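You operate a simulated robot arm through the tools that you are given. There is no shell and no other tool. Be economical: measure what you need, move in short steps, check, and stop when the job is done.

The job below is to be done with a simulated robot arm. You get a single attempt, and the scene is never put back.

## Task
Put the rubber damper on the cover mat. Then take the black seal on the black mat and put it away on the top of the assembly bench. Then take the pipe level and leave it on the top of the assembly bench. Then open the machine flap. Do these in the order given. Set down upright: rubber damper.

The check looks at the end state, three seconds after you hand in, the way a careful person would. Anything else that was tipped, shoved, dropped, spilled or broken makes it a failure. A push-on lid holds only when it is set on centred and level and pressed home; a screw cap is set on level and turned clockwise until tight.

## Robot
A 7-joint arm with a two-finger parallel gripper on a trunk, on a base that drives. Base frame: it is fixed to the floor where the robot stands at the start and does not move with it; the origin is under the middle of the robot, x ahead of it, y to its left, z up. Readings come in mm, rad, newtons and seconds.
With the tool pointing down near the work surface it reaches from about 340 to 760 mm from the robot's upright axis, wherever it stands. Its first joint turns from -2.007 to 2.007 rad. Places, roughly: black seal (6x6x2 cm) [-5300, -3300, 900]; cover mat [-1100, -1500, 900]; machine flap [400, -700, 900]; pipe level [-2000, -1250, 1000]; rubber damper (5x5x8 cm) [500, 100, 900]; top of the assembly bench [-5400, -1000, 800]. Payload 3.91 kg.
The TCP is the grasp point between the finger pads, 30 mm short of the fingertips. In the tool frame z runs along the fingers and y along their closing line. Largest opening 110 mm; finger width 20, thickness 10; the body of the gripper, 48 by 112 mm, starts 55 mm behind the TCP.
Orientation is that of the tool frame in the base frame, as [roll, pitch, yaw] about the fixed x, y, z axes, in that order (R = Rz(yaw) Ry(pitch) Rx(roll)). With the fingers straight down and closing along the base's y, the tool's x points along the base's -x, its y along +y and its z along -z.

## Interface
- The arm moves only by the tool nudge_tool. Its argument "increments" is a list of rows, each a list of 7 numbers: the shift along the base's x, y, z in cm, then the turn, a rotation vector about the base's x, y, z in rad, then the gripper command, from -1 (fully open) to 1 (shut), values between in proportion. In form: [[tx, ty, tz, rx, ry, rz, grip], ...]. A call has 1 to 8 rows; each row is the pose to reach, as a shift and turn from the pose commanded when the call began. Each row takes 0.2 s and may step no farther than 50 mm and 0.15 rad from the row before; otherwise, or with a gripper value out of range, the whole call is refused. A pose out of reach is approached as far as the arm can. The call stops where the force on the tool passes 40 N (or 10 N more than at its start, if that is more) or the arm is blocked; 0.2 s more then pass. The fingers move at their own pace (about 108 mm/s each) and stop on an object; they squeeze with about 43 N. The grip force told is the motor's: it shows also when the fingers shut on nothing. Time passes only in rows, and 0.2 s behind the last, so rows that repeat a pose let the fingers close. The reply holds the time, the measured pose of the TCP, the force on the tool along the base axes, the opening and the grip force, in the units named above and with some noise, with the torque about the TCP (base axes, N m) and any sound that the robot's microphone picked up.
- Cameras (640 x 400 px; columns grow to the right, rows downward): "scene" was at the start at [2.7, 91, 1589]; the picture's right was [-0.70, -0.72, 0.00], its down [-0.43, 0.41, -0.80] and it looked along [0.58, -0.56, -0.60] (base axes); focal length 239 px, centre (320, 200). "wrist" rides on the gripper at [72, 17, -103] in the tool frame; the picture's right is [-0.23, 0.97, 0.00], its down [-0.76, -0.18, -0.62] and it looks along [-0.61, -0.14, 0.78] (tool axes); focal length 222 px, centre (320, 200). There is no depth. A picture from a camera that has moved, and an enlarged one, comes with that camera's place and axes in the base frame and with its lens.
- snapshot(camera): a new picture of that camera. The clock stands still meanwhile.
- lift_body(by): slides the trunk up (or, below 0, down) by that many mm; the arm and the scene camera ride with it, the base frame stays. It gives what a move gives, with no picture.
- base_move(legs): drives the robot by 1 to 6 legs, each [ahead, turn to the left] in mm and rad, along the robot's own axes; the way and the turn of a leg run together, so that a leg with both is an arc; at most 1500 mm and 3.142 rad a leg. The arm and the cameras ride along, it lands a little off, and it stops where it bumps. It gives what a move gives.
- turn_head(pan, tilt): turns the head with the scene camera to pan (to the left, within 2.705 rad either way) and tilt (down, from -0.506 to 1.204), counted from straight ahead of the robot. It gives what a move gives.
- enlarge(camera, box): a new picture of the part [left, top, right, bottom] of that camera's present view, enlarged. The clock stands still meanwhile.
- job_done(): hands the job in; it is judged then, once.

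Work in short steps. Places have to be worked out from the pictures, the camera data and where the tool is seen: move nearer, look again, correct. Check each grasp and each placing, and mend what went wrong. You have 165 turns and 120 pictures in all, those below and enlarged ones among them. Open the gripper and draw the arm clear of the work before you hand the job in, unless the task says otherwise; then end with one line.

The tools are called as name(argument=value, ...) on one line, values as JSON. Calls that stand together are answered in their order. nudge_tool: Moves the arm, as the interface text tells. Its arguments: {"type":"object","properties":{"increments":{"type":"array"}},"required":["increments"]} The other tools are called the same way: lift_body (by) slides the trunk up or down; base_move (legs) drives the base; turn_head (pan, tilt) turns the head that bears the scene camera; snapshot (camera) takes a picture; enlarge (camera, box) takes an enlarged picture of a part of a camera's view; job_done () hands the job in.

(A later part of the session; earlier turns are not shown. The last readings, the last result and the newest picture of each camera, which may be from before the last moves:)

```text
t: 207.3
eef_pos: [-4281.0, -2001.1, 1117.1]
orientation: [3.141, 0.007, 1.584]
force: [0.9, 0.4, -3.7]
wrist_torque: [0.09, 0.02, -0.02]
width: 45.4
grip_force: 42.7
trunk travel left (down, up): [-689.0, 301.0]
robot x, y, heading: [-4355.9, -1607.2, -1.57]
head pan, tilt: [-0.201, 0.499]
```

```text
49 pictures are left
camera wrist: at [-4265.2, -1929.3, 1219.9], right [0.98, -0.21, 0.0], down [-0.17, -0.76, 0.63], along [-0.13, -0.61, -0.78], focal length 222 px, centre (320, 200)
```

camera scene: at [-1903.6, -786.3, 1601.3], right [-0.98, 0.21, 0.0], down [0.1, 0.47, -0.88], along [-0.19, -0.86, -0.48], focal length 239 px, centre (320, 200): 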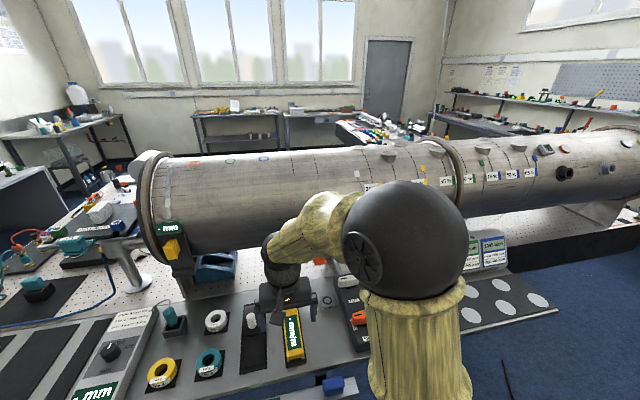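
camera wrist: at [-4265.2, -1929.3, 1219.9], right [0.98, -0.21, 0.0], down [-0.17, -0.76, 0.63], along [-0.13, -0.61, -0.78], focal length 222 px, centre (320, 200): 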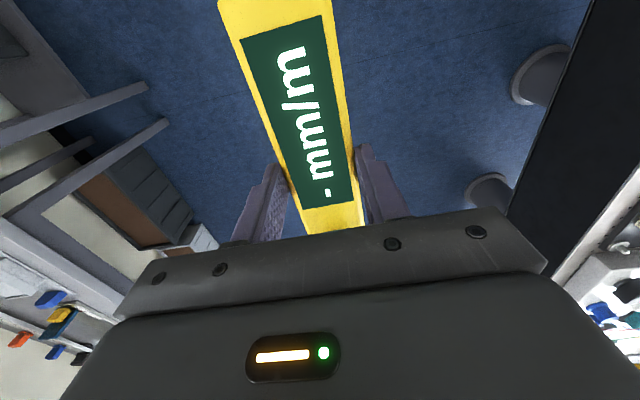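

All good. I turn to face the bench, go nearer, and look.

base_move(legs=[[0, -1.57], [340, 0]])

nudge_tool(increments=[[0, 0, 1, 0, 0, 0.14, 1], [0, 0, 1, 0, 0, 0.28, 1], [0, 0, 1, 0, 0, 0.42, 1], [0, 0, 1, 0, 0, 0.56, 1], [0, 0, 1, 0, 0, 0.7, 1], [0, 0, 1, 0, 0, 0.84, 1]])

turn_head(pan=0.0, tilt=0.7)

snapshot(camera="scene")

```text
t: 213.3
eef_pos: [-5086.7, -1684.8, 1117.7]
orientation: [-3.141, 0.006, 0.019]
force: [-1.2, 0.1, -3.8]
wrist_torque: [-0.02, -0.09, 0.02]
width: 45.4
grip_force: 43.3
trunk travel left (down, up): [-689.0, 301.0]
robot x, y, heading: [-4692.4, -1609.5, -3.138]
head pan, tilt: [-0.201, 0.499]
```

```text
t: 214.8
eef_pos: [-5087.7, -1685.7, 1126.9]
orientation: [3.141, 0.007, 0.863]
force: [-0.3, -0.5, -3.6]
wrist_torque: [0.07, -0.01, 0.02]
width: 45.7
grip_force: 42.9
trunk travel left (down, up): [-689.0, 301.0]
robot x, y, heading: [-4691.2, -1609.3, -3.14]
head pan, tilt: [-0.201, 0.499]
```

```text
t: 215.5
eef_pos: [-5086.7, -1684.8, 1128.2]
orientation: [3.141, 0.006, 0.858]
force: [-1.2, 0.2, -3.6]
wrist_torque: [0.04, -0.05, -0.01]
width: 45.7
grip_force: 42.9
trunk travel left (down, up): [-689.0, 301.0]
robot x, y, heading: [-4695.2, -1608.2, -3.136]
head pan, tilt: [0.0, 0.7]
```

```text
48 pictures are left
camera scene: at [-4718.0, -1763.1, 1583.6], right [-0.01, 1.0, 0.0], down [0.64, 0.0, -0.77], along [-0.77, 0.0, -0.64], focal length 239 px, centre (320, 200)
```

scene: 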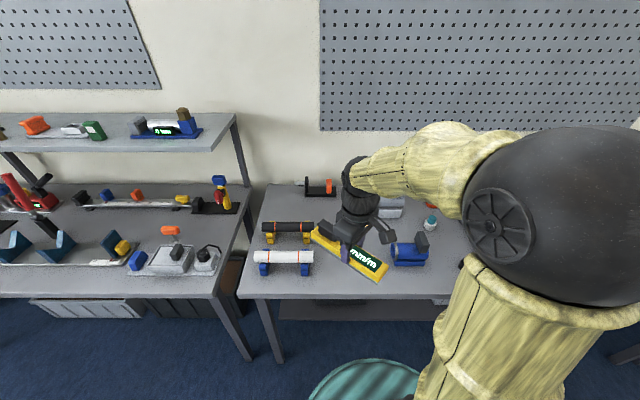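

Rotation goes well. I finish turning and move over the front patch at about (-5195, -1645).

nudge_tool(increments=[[-2, 1, 0, 0, 0, 0.14, 1], [-4, 2, 0, 0, 0, 0.28, 1], [-6, 3, 0, 0, 0, 0.42, 1], [-8, 3.5, -1, 0, 0, 0.56, 1], [-10.8, 4, -3, 0, 0, 0.7, 1], [-10.8, 4, -7, 0, 0, 0.71, 1]])

snapshot(camera="scene")

snapshot(camera="wrist")

```text
t: 216.9
eef_pos: [-5196.4, -1643.9, 1056.2]
orientation: [-3.141, 0.007, 1.569]
force: [-0.3, 0.4, -2.9]
wrist_torque: [0.08, 0.03, -0.01]
width: 45.5
grip_force: 42.8
trunk travel left (down, up): [-689.0, 301.0]
robot x, y, heading: [-4694.8, -1609.3, -3.138]
head pan, tilt: [0.0, 0.7]
```

```text
47 pictures are left
camera scene: at [-4718.5, -1763.2, 1583.6], right [-0.01, 1.0, 0.0], down [0.64, 0.0, -0.76], along [-0.76, 0.0, -0.64], focal length 239 px, centre (320, 200)
```

scene: 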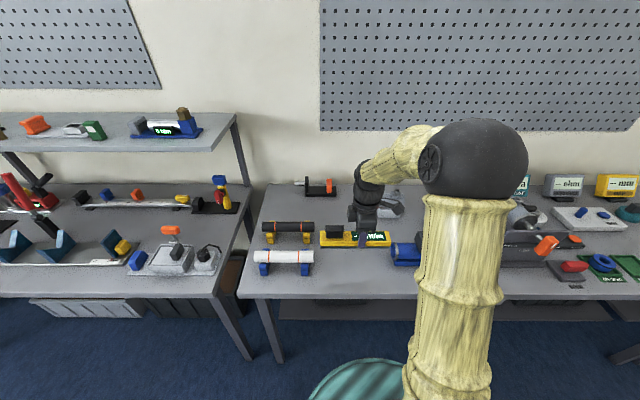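

```text
46 pictures are left
camera wrist: at [-5179.2, -1571.1, 1159.1], right [0.97, -0.23, 0.0], down [-0.18, -0.76, 0.63], along [-0.14, -0.61, -0.78], focal length 222 px, centre (320, 200)
```

wrist: 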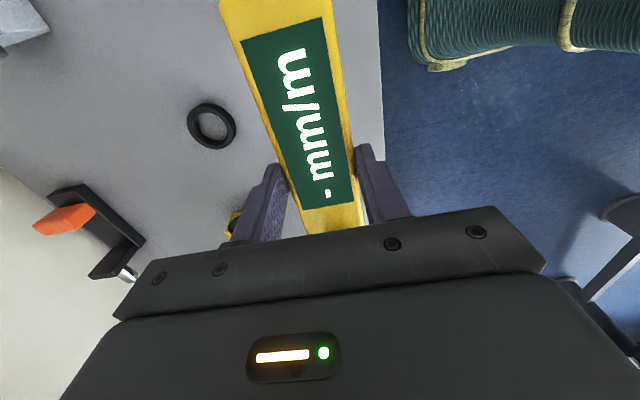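

The level spans y -1766..-1553. I shift it 25 mm toward the bench front and 12 mm to the right for clearance, then lower.

nudge_tool(increments=[[1.2, 0.6, -3, 0, 0, 0, 1], [2.4, 1.2, -6, 0, 0, 0, 1], [2.4, 1.2, -9, 0, 0, 0, 1], [2.4, 1.2, -11.5, 0, 0, 0, 1]])

enlarge(camera="scene", box=[230, 200, 430, 320])

snapshot(camera="wrist")

```text
t: 217.9
eef_pos: [-5170.5, -1632.8, 941.8]
orientation: [-3.14, 0.006, 1.568]
force: [0.0, -0.3, -3.6]
wrist_torque: [0.09, -0.02, 0.02]
width: 45.4
grip_force: 43.0
trunk travel left (down, up): [-689.0, 301.0]
robot x, y, heading: [-4693.4, -1612.8, -3.134]
head pan, tilt: [0.0, 0.7]
```

```text
3.20 times, centred on (330, 260) of scene
camera zoom: at [-4718.5, -1763.2, 1583.6], right [-0.01, 1.0, 0.0], down [0.64, 0.0, -0.76], along [-0.76, 0.0, -0.64], focal length 766 px, centre (288, 8)
```

zoom: 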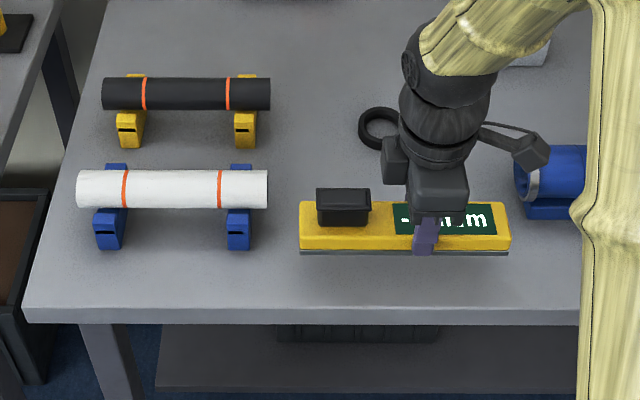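

```text
44 pictures are left
camera wrist: at [-5153.5, -1559.7, 1044.7], right [0.97, -0.23, 0.0], down [-0.18, -0.76, 0.63], along [-0.14, -0.61, -0.78], focal length 222 px, centre (320, 200)
```

wrist: 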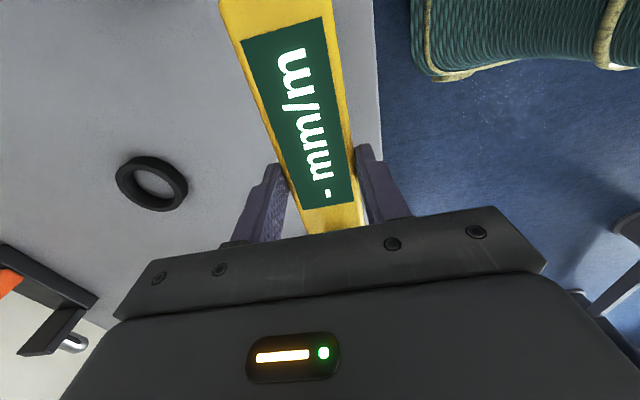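

Clearances look good. I creep down to contact.

nudge_tool(increments=[[0, 0, -1.5, 0, 0, 0, 1], [0, 0, -2.5, 0, 0, 0, 1], [0, 0, -3, 0, 0, 0, 1], [0, 0, -3.5, 0, 0, 0, 1], [0, 0, -4, 0, 0, 0, 1], [0, 0, -4.5, 0, 0, 0, 1], [0, 0, -5, 0, 0, 0, 1], [0, 0, -5.5, 0, 0, 0, 1]])

enlarge(camera="scene", box=[230, 200, 430, 320])

```text
t: 219.7
eef_pos: [-5170.8, -1633.5, 889.3]
orientation: [-3.139, 0.008, 1.569]
force: [-3.2, -0.2, 24.4]
wrist_torque: [0.4, -0.21, 0.03]
width: 45.7
grip_force: 43.2
trunk travel left (down, up): [-689.0, 301.0]
robot x, y, heading: [-4699.7, -1607.2, -3.135]
head pan, tilt: [0.0, 0.7]
```

```text
3.20 times, centred on (330, 260) of scene
camera zoom: at [-4716.1, -1763.0, 1584.0], right [-0.01, 1.0, 0.0], down [0.64, 0.0, -0.77], along [-0.77, 0.0, -0.64], focal length 766 px, centre (288, 8)
```

zoom: 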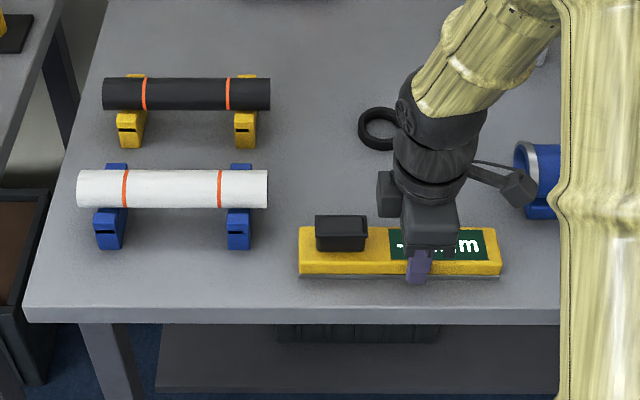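

The level rests on the bench. I release with a tiny upward ease and rise.

nudge_tool(increments=[[0, 0, 0.2, 0, 0, 0, 1], [0, 0, 0.3, 0, 0, 0, 0.4], [0, 0, 0.3, 0, 0, 0, 0], [0, 0, 0.3, 0, 0, 0, -0.5], [0, 0, 0.5, 0, 0, 0, -0.8]])

nudge_tool(increments=[[0, 0, 3, 0, 0, 0, -0.8], [0, 0, 7, 0, 0, 0, -0.8], [0, 0, 11, 0, 0, 0, -0.8], [0, 0, 15, 0, 0, 0, -1], [0, 0, 19, 0, 0, 0, -1], [2, 0, 23, 0, 0, 0, -1], [4, 0, 26, 0, 0, -0.1, -1], [6, 0, 29, 0, 0, -0.2, -1]])

snapshot(camera="scene")

```text
t: 220.9
eef_pos: [-5171.0, -1632.9, 893.2]
orientation: [-3.14, 0.006, 1.568]
force: [-0.1, -0.4, 0.2]
wrist_torque: [0.02, -0.01, -0.02]
width: 99.0
grip_force: 0.1
trunk travel left (down, up): [-689.0, 301.0]
robot x, y, heading: [-4695.4, -1607.3, -3.138]
head pan, tilt: [0.0, 0.7]
```

```text
t: 222.7
eef_pos: [-5107.7, -1633.2, 1183.6]
orientation: [3.141, 0.007, 1.368]
force: [-0.1, 0.9, -0.1]
wrist_torque: [-0.04, 0.02, 0.03]
width: 109.9
grip_force: 0.1
trunk travel left (down, up): [-689.0, 301.0]
robot x, y, heading: [-4692.9, -1608.9, -3.138]
head pan, tilt: [0.0, 0.7]
```

```text
42 pictures are left
camera scene: at [-4716.5, -1763.4, 1583.6], right [-0.01, 1.0, 0.0], down [0.64, 0.0, -0.77], along [-0.77, 0.0, -0.64], focal length 239 px, centre (320, 200)
```

scene: 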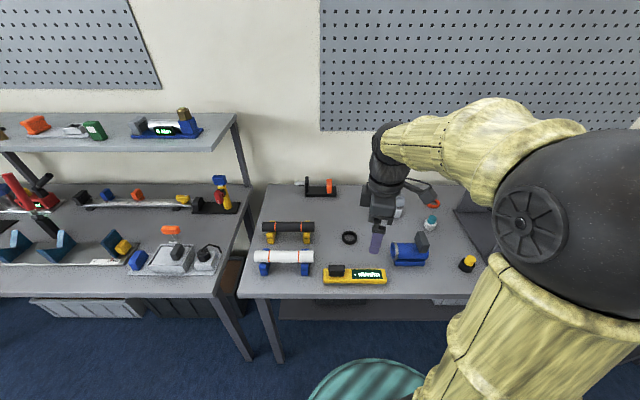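

Both the seal and the level are well placed. Now back to the machine flap: I straighten the wrist, and drive back around.

nudge_tool(increments=[[0, 0, 1, 0, 0, -0.14, -1], [0, 0, 2, 0, 0, -0.28, -1], [0, 0, 3, 0, 0, -0.42, -1], [0, 0, 4, 0, 0, -0.56, -1], [0, 0, 5, 0, 0, -0.7, -1], [0, 0, 5, 0, 0, -0.84, -1], [0, 0, 5, 0, 0, -0.98, -1], [0, 0, 5, 0, 0, -1.12, -1]])

base_move(legs=[[-340, 0], [0, -1.57], [1010, 0], [0, -1.575], [1180, 0], [1200, 0]])

turn_head(pan=0.1, tilt=0.45)

snapshot(camera="scene")

```text
t: 224.5
eef_pos: [-5112.1, -1633.0, 1231.6]
orientation: [-3.141, 0.008, 0.245]
force: [0.4, -0.2, 0.6]
wrist_torque: [0.02, 0.02, 0.03]
width: 110.2
grip_force: 0.0
trunk travel left (down, up): [-689.0, 301.0]
robot x, y, heading: [-4695.2, -1606.6, -3.131]
head pan, tilt: [0.0, 0.7]
```

```text
t: 250.4
eef_pos: [-1572.5, -595.0, 1232.3]
orientation: [3.14, 0.007, -2.905]
force: [0.3, 0.4, 0.2]
wrist_torque: [0.03, 0.03, 0.0]
width: 109.9
grip_force: 0.0
trunk travel left (down, up): [-689.0, 301.0]
robot x, y, heading: [-1987.7, -611.2, -0.009]
head pan, tilt: [0.0, 0.7]
```

```text
t: 251.2
eef_pos: [-1572.3, -595.0, 1231.8]
orientation: [3.141, 0.008, -2.905]
force: [0.2, -0.1, 0.5]
wrist_torque: [-0.01, 0.0, 0.0]
width: 109.9
grip_force: 0.1
trunk travel left (down, up): [-689.0, 301.0]
robot x, y, heading: [-1989.8, -608.2, -0.009]
head pan, tilt: [0.099, 0.45]
```

```text
41 pictures are left
camera scene: at [-1956.7, -452.2, 1605.7], right [0.09, -1.0, 0.0], down [-0.43, -0.04, -0.9], along [0.9, 0.08, -0.44], focal length 239 px, centre (320, 200)
```

scene: 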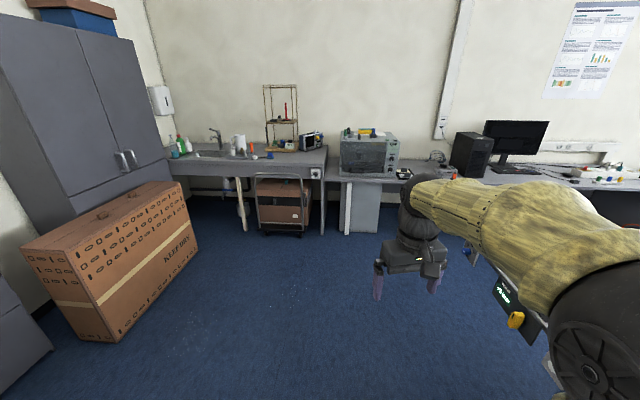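

The machine is ahead. I drive about 1350 mm nearer and examine it.

base_move(legs=[[1400, 0]])

turn_head(pan=0.0, tilt=0.55)

snapshot(camera="scene")

```text
t: 258.2
eef_pos: [-174.0, -603.4, 1232.5]
orientation: [3.141, 0.007, -2.905]
force: [0.3, -0.2, 0.2]
wrist_torque: [0.02, -0.02, 0.0]
width: 110.1
grip_force: 0.0
trunk travel left (down, up): [-689.0, 301.0]
robot x, y, heading: [-587.6, -623.2, -0.004]
head pan, tilt: [0.099, 0.45]
```

```text
t: 258.9
eef_pos: [-173.9, -603.5, 1232.2]
orientation: [3.14, 0.007, -2.904]
force: [0.8, -0.6, -0.4]
wrist_torque: [0.0, 0.0, 0.01]
width: 110.4
grip_force: 0.1
trunk travel left (down, up): [-689.0, 301.0]
robot x, y, heading: [-592.6, -622.2, -0.004]
head pan, tilt: [0.0, 0.55]
```

```text
40 pictures are left
camera scene: at [-560.2, -470.7, 1596.8], right [-0.01, -1.0, 0.0], down [-0.52, 0.0, -0.85], along [0.85, 0.0, -0.52], focal length 239 px, centre (320, 200)
```

scene: 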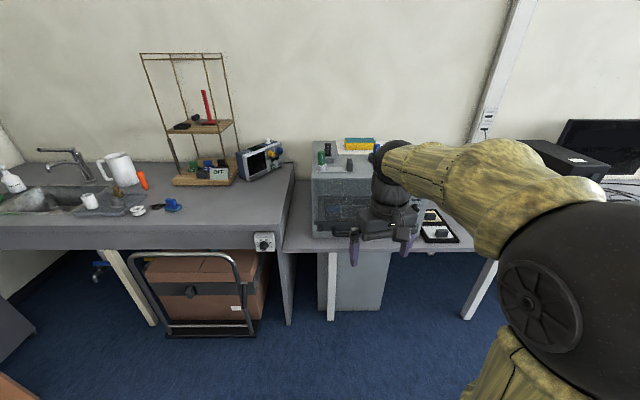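

The arm hides the machine; I swing it to the right and enlarge.

nudge_tool(increments=[[-1, -4.5, 1, 0, 0, 0, -1], [-2, -9, 2, 0, 0, 0, -1], [-3, -13.5, 3, 0, 0, 0, -1], [-4, -18, 4, 0, 0, 0, -1], [-5, -22.5, 5, 0, 0, 0, -1], [-6, -27, 6, 0, 0, 0, -1]])

enlarge(camera="scene", box=[280, 120, 480, 260])

```text
t: 260.2
eef_pos: [-232.4, -875.2, 1291.8]
orientation: [3.14, 0.007, -2.904]
force: [0.0, -0.1, -0.9]
wrist_torque: [0.01, 0.01, 0.0]
width: 109.9
grip_force: 0.0
trunk travel left (down, up): [-689.0, 301.0]
robot x, y, heading: [-591.2, -623.6, -0.001]
head pan, tilt: [0.0, 0.55]
```

```text
2.86 times, centred on (380, 190) of scene
camera zoom: at [-560.0, -472.0, 1596.9], right [-0.01, -1.0, 0.0], down [-0.52, 0.0, -0.85], along [0.85, 0.0, -0.52], focal length 684 px, centre (149, 229)
```

zoom: 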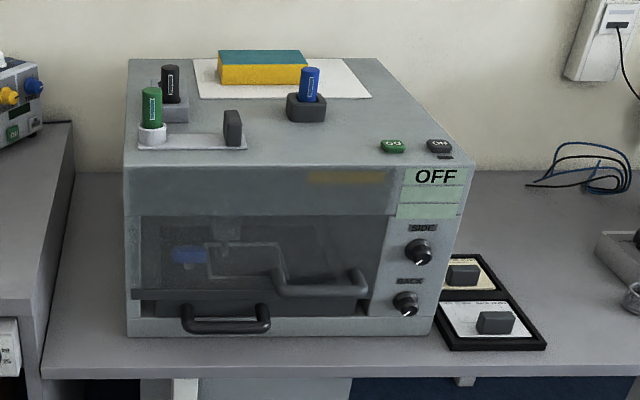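

The machine has a smoked window flap with a handle low on its right, and a second handle below left. I drive nearer for a finer look.

base_move(legs=[[250, 0]])

turn_head(pan=-0.15, tilt=0.65)

enlarge(camera="scene", box=[200, 120, 440, 270])

snapshot(camera="wrist")

```text
t: 262.1
eef_pos: [20.4, -874.3, 1292.9]
orientation: [-3.141, 0.004, -2.902]
force: [-0.3, 0.9, 0.2]
wrist_torque: [-0.04, 0.0, 0.01]
width: 109.9
grip_force: 0.2
trunk travel left (down, up): [-689.0, 301.0]
robot x, y, heading: [-342.4, -620.8, -0.005]
head pan, tilt: [0.0, 0.55]
```

```text
t: 262.8
eef_pos: [18.8, -874.2, 1291.6]
orientation: [3.14, 0.007, -2.902]
force: [0.1, 0.4, 0.4]
wrist_torque: [0.0, -0.03, 0.0]
width: 110.1
grip_force: 0.0
trunk travel left (down, up): [-689.0, 301.0]
robot x, y, heading: [-341.1, -625.1, -0.004]
head pan, tilt: [-0.15, 0.649]
```

```text
2.67 times, centred on (320, 195) of scene
camera zoom: at [-313.9, -484.9, 1588.0], right [-0.15, -0.99, 0.0], down [-0.6, 0.09, -0.8], along [0.79, -0.12, -0.6], focal length 638 px, centre (320, 213)
```

zoom: 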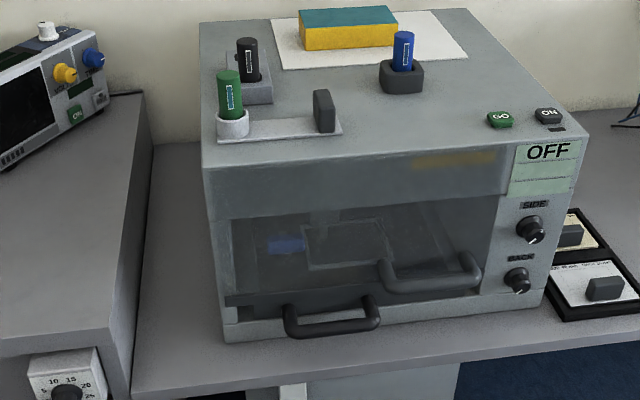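

```text
37 pictures are left
camera wrist: at [-56.8, -875.3, 1395.1], right [-0.01, 1.0, 0.0], down [0.78, 0.01, 0.63], along [0.63, 0.01, -0.78], focal length 222 px, centre (320, 200)
```

wrist: 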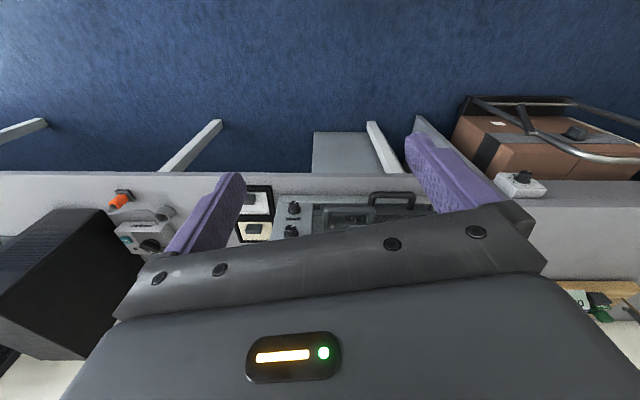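

I enlarge the handles further.

enlarge(camera="scene", box=[270, 170, 390, 250])

```text
5.00 times, centred on (330, 210) of scene
camera zoom: at [-313.9, -484.9, 1588.0], right [-0.15, -0.99, 0.0], down [-0.6, 0.09, -0.8], along [0.79, -0.12, -0.6], focal length 1196 px, centre (270, 150)
```

zoom: 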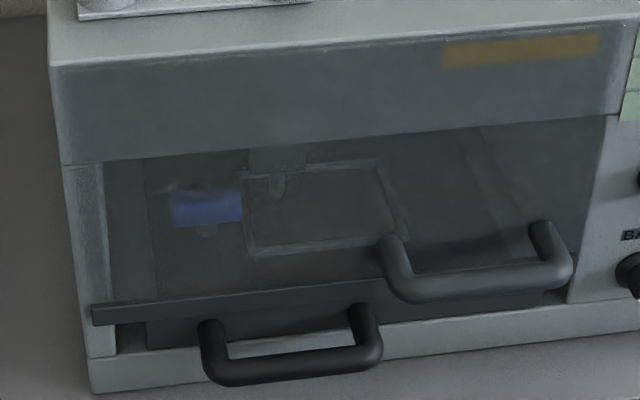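

Triangulating both views, the flap's handle bar is near (372, -768, 908), along y, with the flap hinged at the machine's top front (z≈1085). I'll come nearer and turn the hand so the fingers close across the bar, pointing forward-down.

base_move(legs=[[120, 0]])

nudge_tool(increments=[[0, 0.5, -1, 0, 0, 0.14, -1], [0, 1, -2, 0, 0, 0.28, -1], [0, 1.5, -3, 0, 0, 0.42, -1], [0, 2, -4, 0, 0, 0.56, -1], [0, 2.5, -5, 0, 0, 0.7, -1], [0, 3, -6, 0, 0, 0.84, -1], [0, 3.5, -7, 0, 0, 0.98, -1], [0, 4, -8, 0, 0, 1.12, -1]])

nudge_tool(increments=[[0, 1, -1, 0, 0, 0.1, -1], [0, 2, -2, 0, 0, 0.2, -1], [0, 3, -3, 0, 0, 0.2, -1]])

```text
t: 264.0
eef_pos: [140.5, -874.2, 1292.1]
orientation: [-3.141, 0.005, -2.901]
force: [0.4, 0.4, 0.6]
wrist_torque: [0.01, 0.04, 0.01]
width: 109.9
grip_force: 0.1
trunk travel left (down, up): [-689.0, 301.0]
robot x, y, heading: [-220.3, -624.7, -0.0]
head pan, tilt: [-0.15, 0.649]
```

```text
t: 265.8
eef_pos: [139.6, -834.0, 1212.4]
orientation: [-3.14, 0.006, -1.779]
force: [-0.7, -0.6, 0.2]
wrist_torque: [0.03, 0.0, 0.0]
width: 110.0
grip_force: 0.0
trunk travel left (down, up): [-689.0, 301.0]
robot x, y, heading: [-218.9, -623.3, -0.006]
head pan, tilt: [-0.15, 0.649]
```

```text
t: 266.6
eef_pos: [140.0, -802.8, 1181.9]
orientation: [-3.141, 0.007, -1.579]
force: [0.5, 0.2, 0.2]
wrist_torque: [0.02, -0.05, -0.01]
width: 109.9
grip_force: 0.1
trunk travel left (down, up): [-689.0, 301.0]
robot x, y, heading: [-218.5, -626.3, -0.002]
head pan, tilt: [-0.15, 0.649]
```

Now I tip the fingers forward by 0.9 rad while lowering in front of the machine.

nudge_tool(increments=[[0.5, 0.5, -2, 0, -0.13, 0, -1], [1, 1, -4, 0, -0.26, 0, -1], [1.5, 1.5, -6, 0, -0.39, 0, -1], [2, 2, -8, 0, -0.52, 0, -1], [2.5, 2.5, -10, 0, -0.65, 0, -1], [3, 3, -12, 0, -0.78, 0, -1], [4, 3.5, -15, 0, -0.9, 0, -1]])

snapshot(camera="wrist")

snapshot(camera="scene")

```text
t: 268.4
eef_pos: [100.3, -913.6, 1157.9]
orientation: [-2.166, -0.094, -2.138]
force: [0.1, 1.1, 0.0]
wrist_torque: [-0.04, 0.0, -0.02]
width: 109.7
grip_force: 0.0
out of reach, approached as far as the arm can: row 5, 6, 7
trunk travel left (down, up): [-689.0, 301.0]
robot x, y, heading: [-219.3, -625.7, -0.0]
head pan, tilt: [-0.15, 0.649]
stopped in row 7: the arm was blocked; the commanded pose is now the measured one
```

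```text
35 pictures are left
camera wrist: at [-16.2, -920.6, 1207.8], right [-0.38, 0.42, -0.82], down [0.08, 0.9, 0.42], along [0.92, 0.1, -0.38], focal length 222 px, centre (320, 200)
```

wrist: 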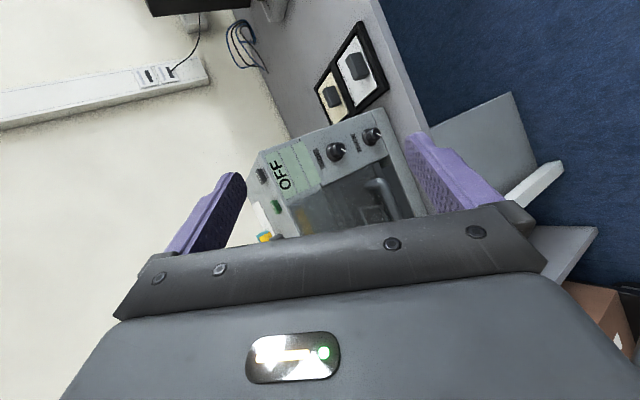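

```text
34 pictures are left
camera scene: at [-194.8, -484.3, 1587.9], right [-0.15, -0.99, 0.0], down [-0.6, 0.09, -0.8], along [0.79, -0.12, -0.6], focal length 239 px, centre (320, 200)
```

scene: 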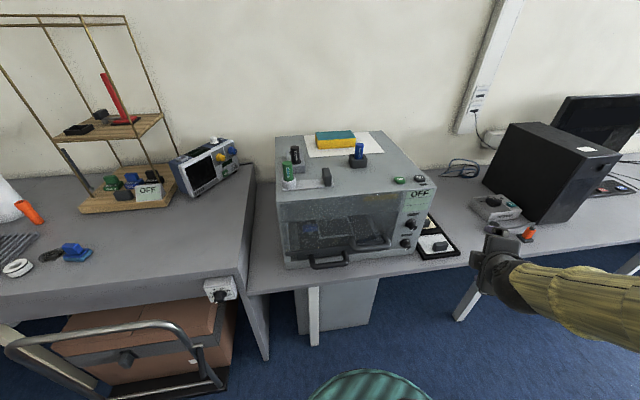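

The arm ran into its limit because the tool was too close to the robot; the hand is only yawed about 0.63 rad off. I move it farther out while turning it back.

nudge_tool(increments=[[2.5, 2, -1, 0, 0, 0.05, -1], [5, 4, -2, 0, 0, 0.15, -1], [7.5, 6.5, -4, 0, 0, 0.27, -1], [10, 9, -6, 0, 0, 0.39, -1], [12, 11, -8, 0, 0, 0.51, -1], [14, 13.4, -10, 0, 0, 0.63, -1]])

snapshot(camera="scene")

```text
t: 269.8
eef_pos: [231.7, -775.2, 1073.3]
orientation: [-2.165, -0.094, -1.504]
force: [-0.3, 1.3, 1.1]
wrist_torque: [0.01, 0.01, -0.01]
width: 110.1
grip_force: 0.2
out of reach, approached as far as the arm can: row 1, 2, 3, 4, 5, 6
trunk travel left (down, up): [-689.0, 301.0]
robot x, y, heading: [-222.2, -623.6, -0.006]
head pan, tilt: [-0.15, 0.649]
```

```text
33 pictures are left
camera scene: at [-192.0, -483.1, 1587.7], right [-0.15, -0.99, 0.0], down [-0.6, 0.09, -0.8], along [0.79, -0.12, -0.61], focal length 239 px, centre (320, 200)
```

scene: 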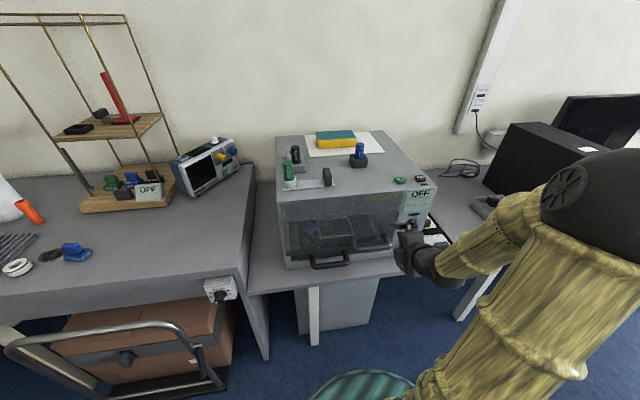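

The orientation is nearly as wanted; to get to handle height I lower the trunk rather than the arm.

lift_body(by=-150)

snapshot(camera="wrist")

snapshot(camera="scene")

```text
t: 271.6
eef_pos: [232.0, -777.6, 922.7]
orientation: [-2.167, -0.095, -1.508]
force: [0.2, 0.9, -0.3]
wrist_torque: [-0.01, 0.01, -0.02]
width: 110.0
grip_force: 0.0
trunk travel left (down, up): [-539.0, 451.0]
robot x, y, heading: [-219.3, -626.5, -0.0]
head pan, tilt: [-0.15, 0.649]
```

```text
32 pictures are left
camera wrist: at [141.2, -852.4, 973.8], right [-0.55, 0.12, -0.82], down [-0.47, 0.78, 0.42], along [0.69, 0.62, -0.38], focal length 222 px, centre (320, 200)
```

wrist: 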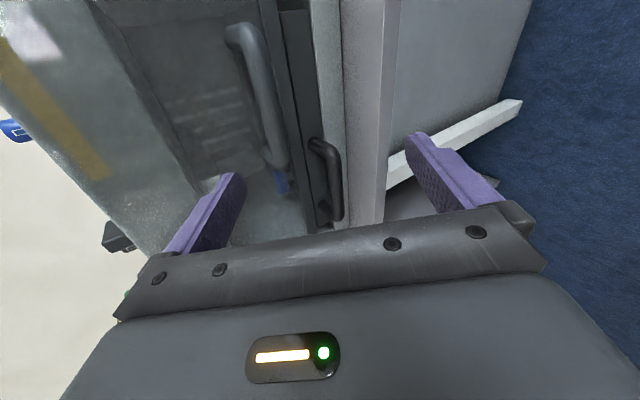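

```text
31 pictures are left
camera scene: at [-193.4, -485.4, 1438.0], right [-0.15, -0.99, 0.0], down [-0.6, 0.09, -0.8], along [0.79, -0.12, -0.6], focal length 239 px, centre (320, 200)
```

scene: 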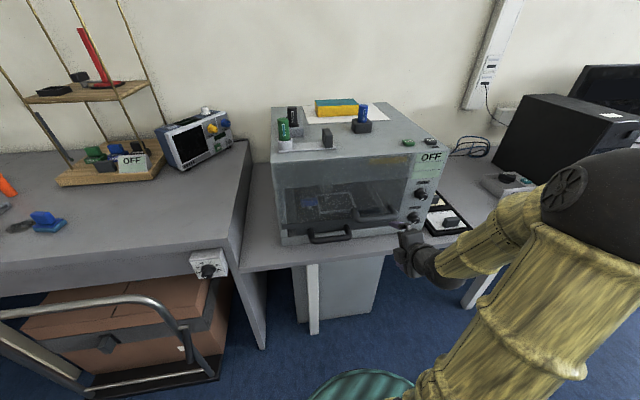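

The handle bar reads about (390, -785, 893). I move to a point 100 mm back along the tool axis with the fingers half open.

nudge_tool(increments=[[2.5, -0.3, 0.8, 0, 0, 0, -0.2], [5, -0.6, 1.6, 0, 0, 0, 0], [7.5, -0.8, 2.5, 0, 0, 0, 0]])

snapshot(camera="wrist")

enlarge(camera="scene", box=[260, 120, 480, 270])

```text
t: 272.4
eef_pos: [292.0, -783.6, 965.4]
orientation: [-2.167, -0.094, -1.506]
force: [-0.5, -0.3, -0.3]
wrist_torque: [0.02, 0.01, -0.02]
width: 55.1
grip_force: 0.0
out of reach, approached as far as the arm can: row 1, 2, 3
trunk travel left (down, up): [-539.0, 451.0]
robot x, y, heading: [-220.0, -624.2, -0.001]
head pan, tilt: [-0.15, 0.649]
```

```text
30 pictures are left
camera wrist: at [201.7, -857.7, 1015.3], right [-0.56, 0.11, -0.82], down [-0.47, 0.78, 0.42], along [0.69, 0.62, -0.38], focal length 222 px, centre (320, 200)
```

wrist: 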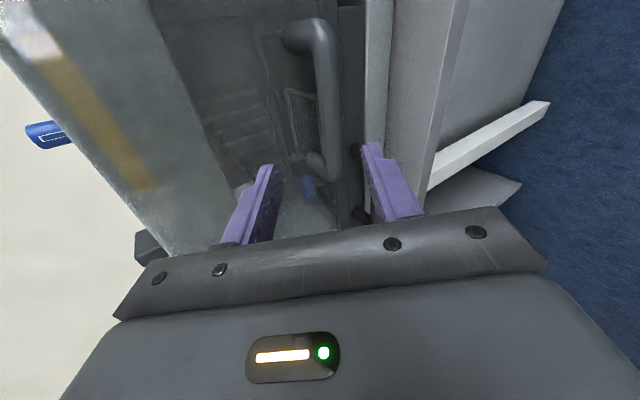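

```text
2.67 times, centred on (370, 195) of scene
camera zoom: at [-193.4, -485.3, 1437.9], right [-0.15, -0.99, 0.0], down [-0.6, 0.09, -0.8], along [0.79, -0.12, -0.6], focal length 638 px, centre (187, 213)
```

zoom: 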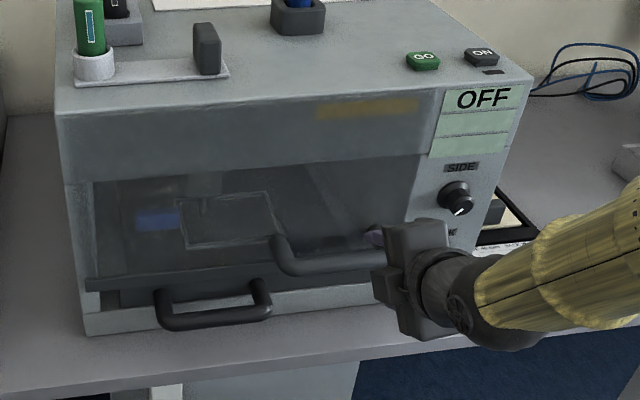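

Two wrist views put the bar at (383, y -848..-737, 890), flap about 55 mm behind it. The arm is at its low limit in this posture, so I lower the trunk more to give it room.

lift_body(by=-90)

nudge_tool(increments=[[0, 0, 2, 0, 0, 0, 0], [0, 0, 4, 0, 0, 0, 0], [0, 0, 6, 0, 0, 0, 0]])

```text
t: 273.6
eef_pos: [292.0, -784.0, 873.8]
orientation: [-2.165, -0.094, -1.506]
force: [-0.5, 0.7, 0.8]
wrist_torque: [0.03, 0.01, -0.01]
width: 55.1
grip_force: 0.1
trunk travel left (down, up): [-449.0, 541.0]
robot x, y, heading: [-221.1, -624.6, 0.001]
head pan, tilt: [-0.15, 0.649]
```

```text
t: 274.4
eef_pos: [291.5, -783.7, 935.2]
orientation: [-2.169, -0.095, -1.509]
force: [0.5, 0.7, 0.5]
wrist_torque: [-0.02, -0.01, -0.02]
width: 55.1
grip_force: 0.0
trunk travel left (down, up): [-449.0, 541.0]
robot x, y, heading: [-220.4, -621.6, -0.003]
head pan, tilt: [-0.15, 0.649]
```

Now freely in reach. I align and advance along the tool axis onto the bar.

nudge_tool(increments=[[0.8, -0.8, 1.1, 0, 0, 0, 0], [3, -0.8, -0.4, 0, 0, 0, 0], [5.2, -0.8, -1.9, 0, 0, 0, 0]])

snapshot(camera="wrist")

```text
t: 275.2
eef_pos: [336.0, -788.5, 924.0]
orientation: [-2.166, -0.093, -1.507]
force: [0.3, 0.0, -1.6]
wrist_torque: [0.0, -0.01, 0.01]
width: 54.9
grip_force: 0.1
out of reach, approached as far as the arm can: row 3
trunk travel left (down, up): [-449.0, 541.0]
robot x, y, heading: [-218.0, -623.4, -0.002]
head pan, tilt: [-0.15, 0.649]
```

```text
28 pictures are left
camera wrist: at [245.4, -864.3, 973.0], right [-0.55, 0.11, -0.82], down [-0.47, 0.78, 0.42], along [0.69, 0.62, -0.38], focal length 222 px, centre (320, 200)
```

wrist: 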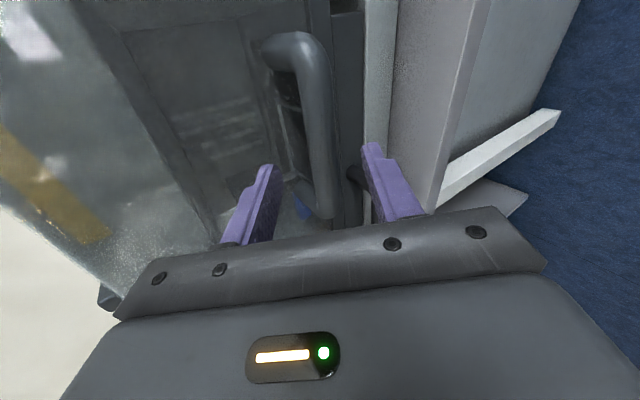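

The bar lies right along the tool axis, 58 mm ahead. I retract a little, lower the trunk 60 mm for reach, and come back.

nudge_tool(increments=[[-4, 0, 2.5, 0, 0, 0, 0], [-6, 0, 4, 0, 0, 0, 0]])

lift_body(by=-60)

nudge_tool(increments=[[0, 0, 3, 0, 0, 0, 0], [0, 0, 6, 0, 0, 0, 0]])

```text
t: 275.8
eef_pos: [273.5, -790.7, 963.4]
orientation: [-2.167, -0.093, -1.506]
force: [0.4, -1.1, 0.8]
wrist_torque: [0.04, -0.04, 0.04]
width: 55.1
grip_force: 0.0
trunk travel left (down, up): [-449.0, 541.0]
robot x, y, heading: [-217.3, -625.0, -0.006]
head pan, tilt: [-0.15, 0.649]
```

```text
t: 276.8
eef_pos: [273.8, -788.8, 902.9]
orientation: [-2.166, -0.093, -1.506]
force: [-0.4, -0.4, 0.1]
wrist_torque: [0.01, -0.02, 0.01]
width: 55.2
grip_force: 0.1
trunk travel left (down, up): [-389.0, 601.0]
robot x, y, heading: [-225.5, -625.9, 0.0]
head pan, tilt: [-0.15, 0.649]
```

```text
t: 277.4
eef_pos: [274.4, -789.3, 962.2]
orientation: [-2.166, -0.093, -1.504]
force: [0.4, -0.8, 1.2]
wrist_torque: [0.06, 0.01, 0.01]
width: 54.8
grip_force: 0.0
trunk travel left (down, up): [-389.0, 601.0]
robot x, y, heading: [-218.8, -623.7, -0.003]
head pan, tilt: [-0.15, 0.649]
```

Now I advance along the axis to the bar.

nudge_tool(increments=[[3, 0, -2, 0, 0, 0, 0], [6, 0, -4, 0, 0, 0, 0], [8, 0, -5.3, 0, 0, 0, 0], [9.4, 0, -6.2, 0, 0, 0, 0]])

snapshot(camera="wrist")

```text
t: 278.4
eef_pos: [367.8, -788.0, 899.7]
orientation: [-2.166, -0.097, -1.505]
force: [0.3, 0.3, -0.1]
wrist_torque: [-0.02, 0.0, 0.04]
width: 55.0
grip_force: 0.0
trunk travel left (down, up): [-389.0, 601.0]
robot x, y, heading: [-216.2, -624.5, -0.003]
head pan, tilt: [-0.15, 0.649]
```

```text
27 pictures are left
camera wrist: at [278.3, -863.2, 950.2], right [-0.56, 0.12, -0.82], down [-0.47, 0.78, 0.42], along [0.69, 0.62, -0.38], focal length 222 px, centre (320, 200)
```

wrist: 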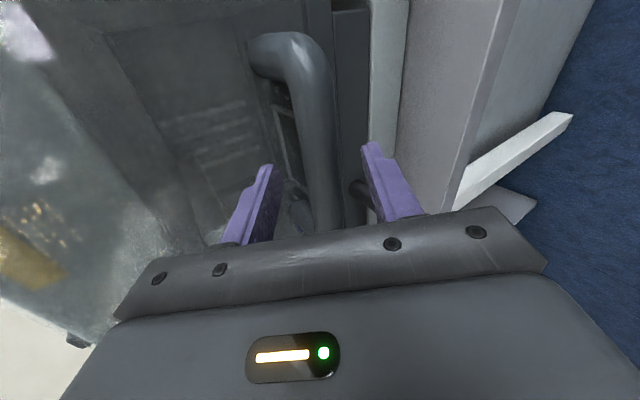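

The bar passes between the fingers. I close on it.

nudge_tool(increments=[[0, 0, 0, 0, 0, 0, 0.4], [0, 0, 0, 0, 0, 0, 1], [0, 0, 0, 0, 0, 0, 1], [0, 0, 0, 0, 0, 0, 1]])

snapshot(camera="wrist")

```text
t: 279.4
eef_pos: [368.6, -788.6, 898.6]
orientation: [-2.168, -0.092, -1.507]
force: [-3.4, 1.1, -8.4]
wrist_torque: [0.93, 0.23, -0.77]
width: 26.8
grip_force: 45.0
trunk travel left (down, up): [-389.0, 601.0]
robot x, y, heading: [-222.9, -622.7, -0.003]
head pan, tilt: [-0.15, 0.649]
```

```text
26 pictures are left
camera wrist: at [277.9, -863.3, 949.6], right [-0.56, 0.12, -0.82], down [-0.47, 0.78, 0.42], along [0.69, 0.62, -0.38], focal length 222 px, centre (320, 200)
```

wrist: 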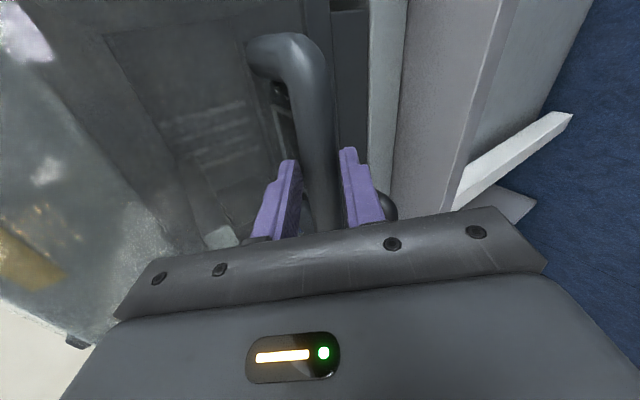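

The bar is gripped (26.8 mm). I pull gently along the expected arc (top hinge) and watch the force.

nudge_tool(increments=[[-0.9, 0, 0.3, 0, 0.05, 0, 1], [-1.9, 0, 0.7, 0, 0.1, 0, 1], [-2.8, 0, 1.1, 0, 0.15, 0, 1], [-3.6, 0, 1.6, 0, 0.2, 0, 1]])

enlarge(camera="scene", box=[260, 60, 480, 230])

```text
t: 280.4
eef_pos: [335.2, -789.3, 918.4]
orientation: [-2.36, -0.079, -1.492]
force: [14.3, -1.6, 20.5]
wrist_torque: [1.5, -0.75, 0.04]
width: 26.6
grip_force: 44.8
trunk travel left (down, up): [-389.0, 601.0]
robot x, y, heading: [-217.6, -624.2, -0.004]
head pan, tilt: [-0.15, 0.649]
```

```text
2.35 times, centred on (370, 145) of scene
camera zoom: at [-193.2, -485.2, 1288.3], right [-0.15, -0.99, 0.0], down [-0.6, 0.09, -0.8], along [0.79, -0.12, -0.6], focal length 563 px, centre (202, 329)
```

zoom: 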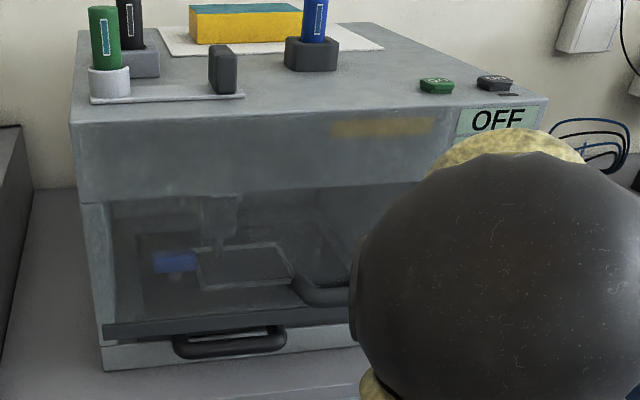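

snapshot(camera="wrist")

```text
24 pictures are left
camera wrist: at [255.2, -863.5, 985.7], right [-0.7, 0.12, -0.7], down [-0.38, 0.78, 0.51], along [0.6, 0.62, -0.5], focal length 222 px, centre (320, 200)
```

wrist: 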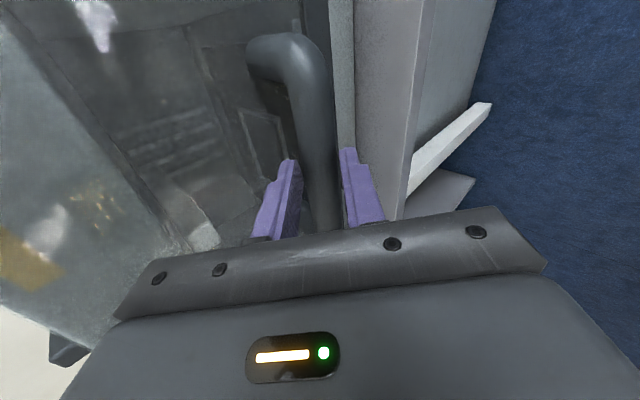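

The flap is moving with the hand about the top hinge; the measured arc fits a hinge at (474, 1085). I continue along that arc.

nudge_tool(increments=[[-1.7, 0, 2.1, 0, 0.12, 0, 1], [-3.3, 0, 4.2, 0, 0.24, 0, 1], [-4.7, 0, 6.3, 0, 0.36, 0, 1], [-5.8, 0, 8.6, 0, 0.48, 0, 1]])

snapshot(camera="wrist")

```text
t: 281.2
eef_pos: [284.5, -789.5, 970.1]
orientation: [-2.713, -0.042, -1.472]
force: [-4.0, -0.4, -3.8]
wrist_torque: [0.3, 0.01, -1.08]
width: 26.5
grip_force: 45.0
trunk travel left (down, up): [-389.0, 601.0]
robot x, y, heading: [-221.8, -625.4, -0.007]
head pan, tilt: [-0.15, 0.649]
stopped in row 3: the force on the tool passed its limit (the readings are from after the stop); the commanded pose is now the measured one
```

```text
23 pictures are left
camera wrist: at [233.4, -864.4, 1059.4], right [-0.9, 0.12, -0.41], down [-0.17, 0.77, 0.61], along [0.39, 0.62, -0.68], focal length 222 px, centre (320, 200)
```

wrist: 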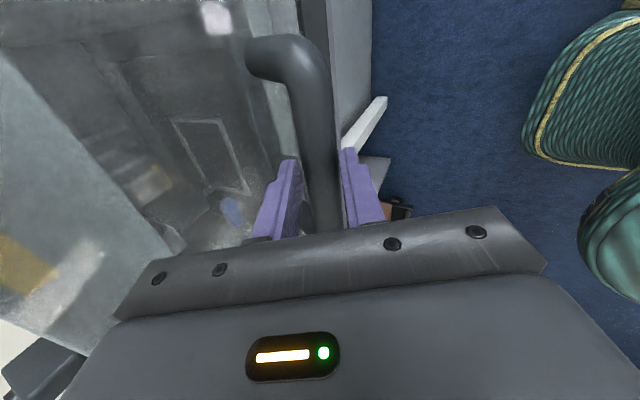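

The measured poses now fit a hinge at (454, 1085) with radius 205 mm; forces have relaxed. I continue on the refined arc in finer steps.

nudge_tool(increments=[[-0.55, 0, 0.85, 0, 0.05, 0, 1], [-1.07, 0, 1.75, 0, 0.1, 0, 1], [-1.5, 0, 2.65, 0, 0.15, 0, 1], [-1.94, 0, 3.59, 0, 0.2, 0, 1], [-2.3, 0, 4.55, 0, 0.25, 0, 1], [-2.64, 0, 5.53, 0, 0.3, 0, 1]])

```text
t: 282.6
eef_pos: [257.2, -790.1, 1026.2]
orientation: [-3.014, -0.008, -1.463]
force: [-21.7, 0.3, -18.5]
wrist_torque: [0.22, 0.69, -1.09]
width: 26.4
grip_force: 44.3
trunk travel left (down, up): [-389.0, 601.0]
robot x, y, heading: [-219.2, -623.4, -0.001]
head pan, tilt: [-0.15, 0.649]
```

Opened about 49°. The radial pull suggests a slightly bigger radius; I continue with a small outward bias.

nudge_tool(increments=[[-0.6, 0, 0.9, 0, 0.05, 0, 1], [-1.0, 0, 1.9, 0, 0.1, 0, 1], [-1.2, 0, 2.9, 0, 0.15, 0, 1], [-1.3, 0, 3.95, 0, 0.2, 0, 1], [-1.35, 0, 5, 0, 0.25, 0, 1], [-1.4, 0, 6, 0, 0.3, 0, 1]])

snapshot(camera="wrist")

snapshot(camera="scene")

```text
t: 284.0
eef_pos: [247.6, -788.6, 1074.2]
orientation: [3.023, 0.018, -1.462]
force: [13.1, -4.3, -1.5]
wrist_torque: [0.55, -0.3, -0.96]
width: 25.9
grip_force: 44.5
out of reach, approached as far as the arm can: row 6
trunk travel left (down, up): [-389.0, 601.0]
robot x, y, heading: [-220.3, -624.5, -0.003]
head pan, tilt: [-0.15, 0.649]
```

```text
22 pictures are left
camera wrist: at [250.6, -864.3, 1178.3], right [-0.99, 0.12, 0.12], down [0.17, 0.77, 0.61], along [-0.02, 0.62, -0.78], focal length 222 px, centre (320, 200)
```

wrist: 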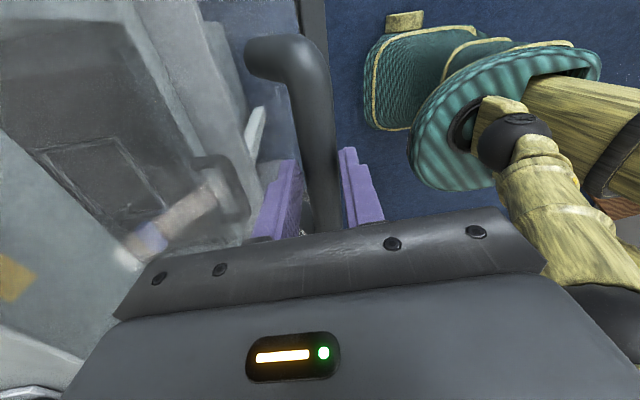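

```text
21 pictures are left
camera scene: at [-192.0, -486.1, 1288.1], right [-0.15, -0.99, 0.0], down [-0.6, 0.09, -0.8], along [0.79, -0.12, -0.61], focal length 239 px, centre (320, 200)
```

scene: 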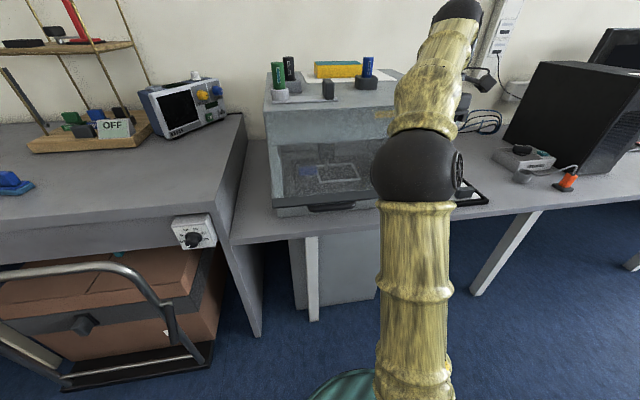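

The flap is about 63° open. The hand tilt is at its limit, so I raise the trunk to lift the bar further (it moves nearly vertically here).

lift_body(by=25)

lift_body(by=20)

snapshot(camera="wrist")

```text
t: 284.7
eef_pos: [244.6, -788.7, 1100.6]
orientation: [3.022, 0.018, -1.461]
force: [0.0, -0.3, 0.1]
wrist_torque: [0.0, 0.0, 0.0]
width: 0.0
grip_force: 37.7
trunk travel left (down, up): [-414.0, 576.0]
robot x, y, heading: [-221.5, -628.4, -0.002]
head pan, tilt: [-0.15, 0.649]
```

```text
t: 285.4
eef_pos: [245.9, -790.5, 1120.7]
orientation: [3.026, 0.019, -1.463]
force: [-0.2, 0.2, -0.2]
wrist_torque: [-0.01, 0.0, 0.0]
width: 0.0
grip_force: 37.5
trunk travel left (down, up): [-434.0, 556.0]
robot x, y, heading: [-221.2, -622.6, -0.003]
head pan, tilt: [-0.15, 0.649]
```

```text
20 pictures are left
camera wrist: at [248.9, -863.7, 1223.8], right [-0.99, 0.12, 0.12], down [0.17, 0.77, 0.61], along [-0.02, 0.62, -0.78], focal length 222 px, centre (320, 200)
```

wrist: 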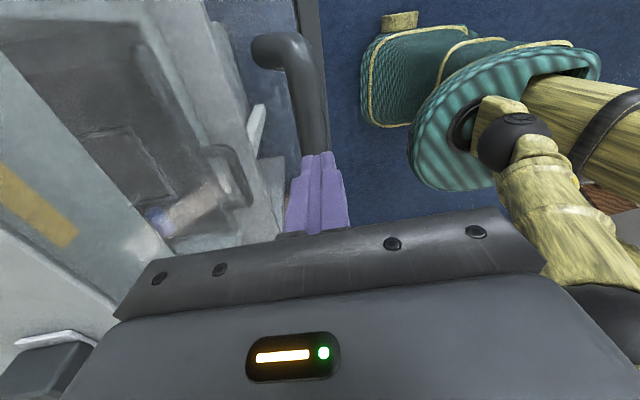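

The fingers slipped off the bar, but the flap stays up by itself. I open, tilt the hand back to a comfortable angle and check where the bar is.

nudge_tool(increments=[[0, 0, 0, 0, -0.1, 0, 0.3], [0, 0, 0, 0, -0.2, 0, 0.1], [0, 0, 0, 0, -0.3, 0, -0.1], [0, 0, 0, 0, -0.3, 0, -0.1]])

turn_head(pan=-0.45, tilt=0.4)

snapshot(camera="wrist")

snapshot(camera="scene")

```text
t: 286.4
eef_pos: [245.3, -789.8, 1120.7]
orientation: [-2.96, -0.015, -1.461]
force: [0.1, 0.7, 0.1]
wrist_torque: [0.0, -0.01, 0.02]
width: 60.3
grip_force: 0.1
trunk travel left (down, up): [-434.0, 556.0]
robot x, y, heading: [-219.7, -627.6, -0.001]
head pan, tilt: [-0.15, 0.649]
```

```text
t: 287.2
eef_pos: [245.7, -789.6, 1120.1]
orientation: [-2.959, -0.016, -1.466]
force: [-0.3, -0.6, -0.1]
wrist_torque: [0.01, 0.0, 0.01]
width: 60.7
grip_force: 0.1
trunk travel left (down, up): [-434.0, 556.0]
robot x, y, heading: [-223.2, -623.4, -0.006]
head pan, tilt: [-0.45, 0.4]
```

```text
19 pictures are left
camera wrist: at [218.3, -863.9, 1220.0], right [-0.98, 0.12, -0.18], down [-0.02, 0.77, 0.63], along [0.21, 0.62, -0.75], focal length 222 px, centre (320, 200)
```

wrist: 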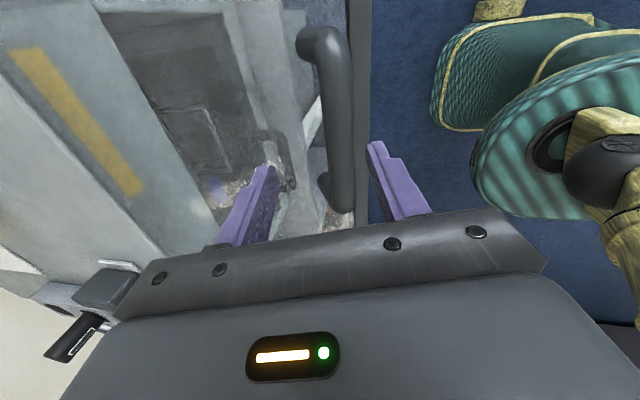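

```text
18 pictures are left
camera scene: at [-196.4, -512.6, 1355.4], right [-0.44, -0.9, 0.0], down [-0.35, 0.17, -0.92], along [0.83, -0.4, -0.39], focal length 239 px, centre (320, 200)
```

scene: 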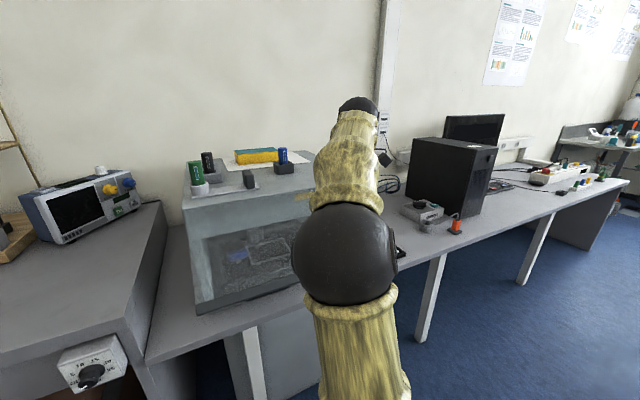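

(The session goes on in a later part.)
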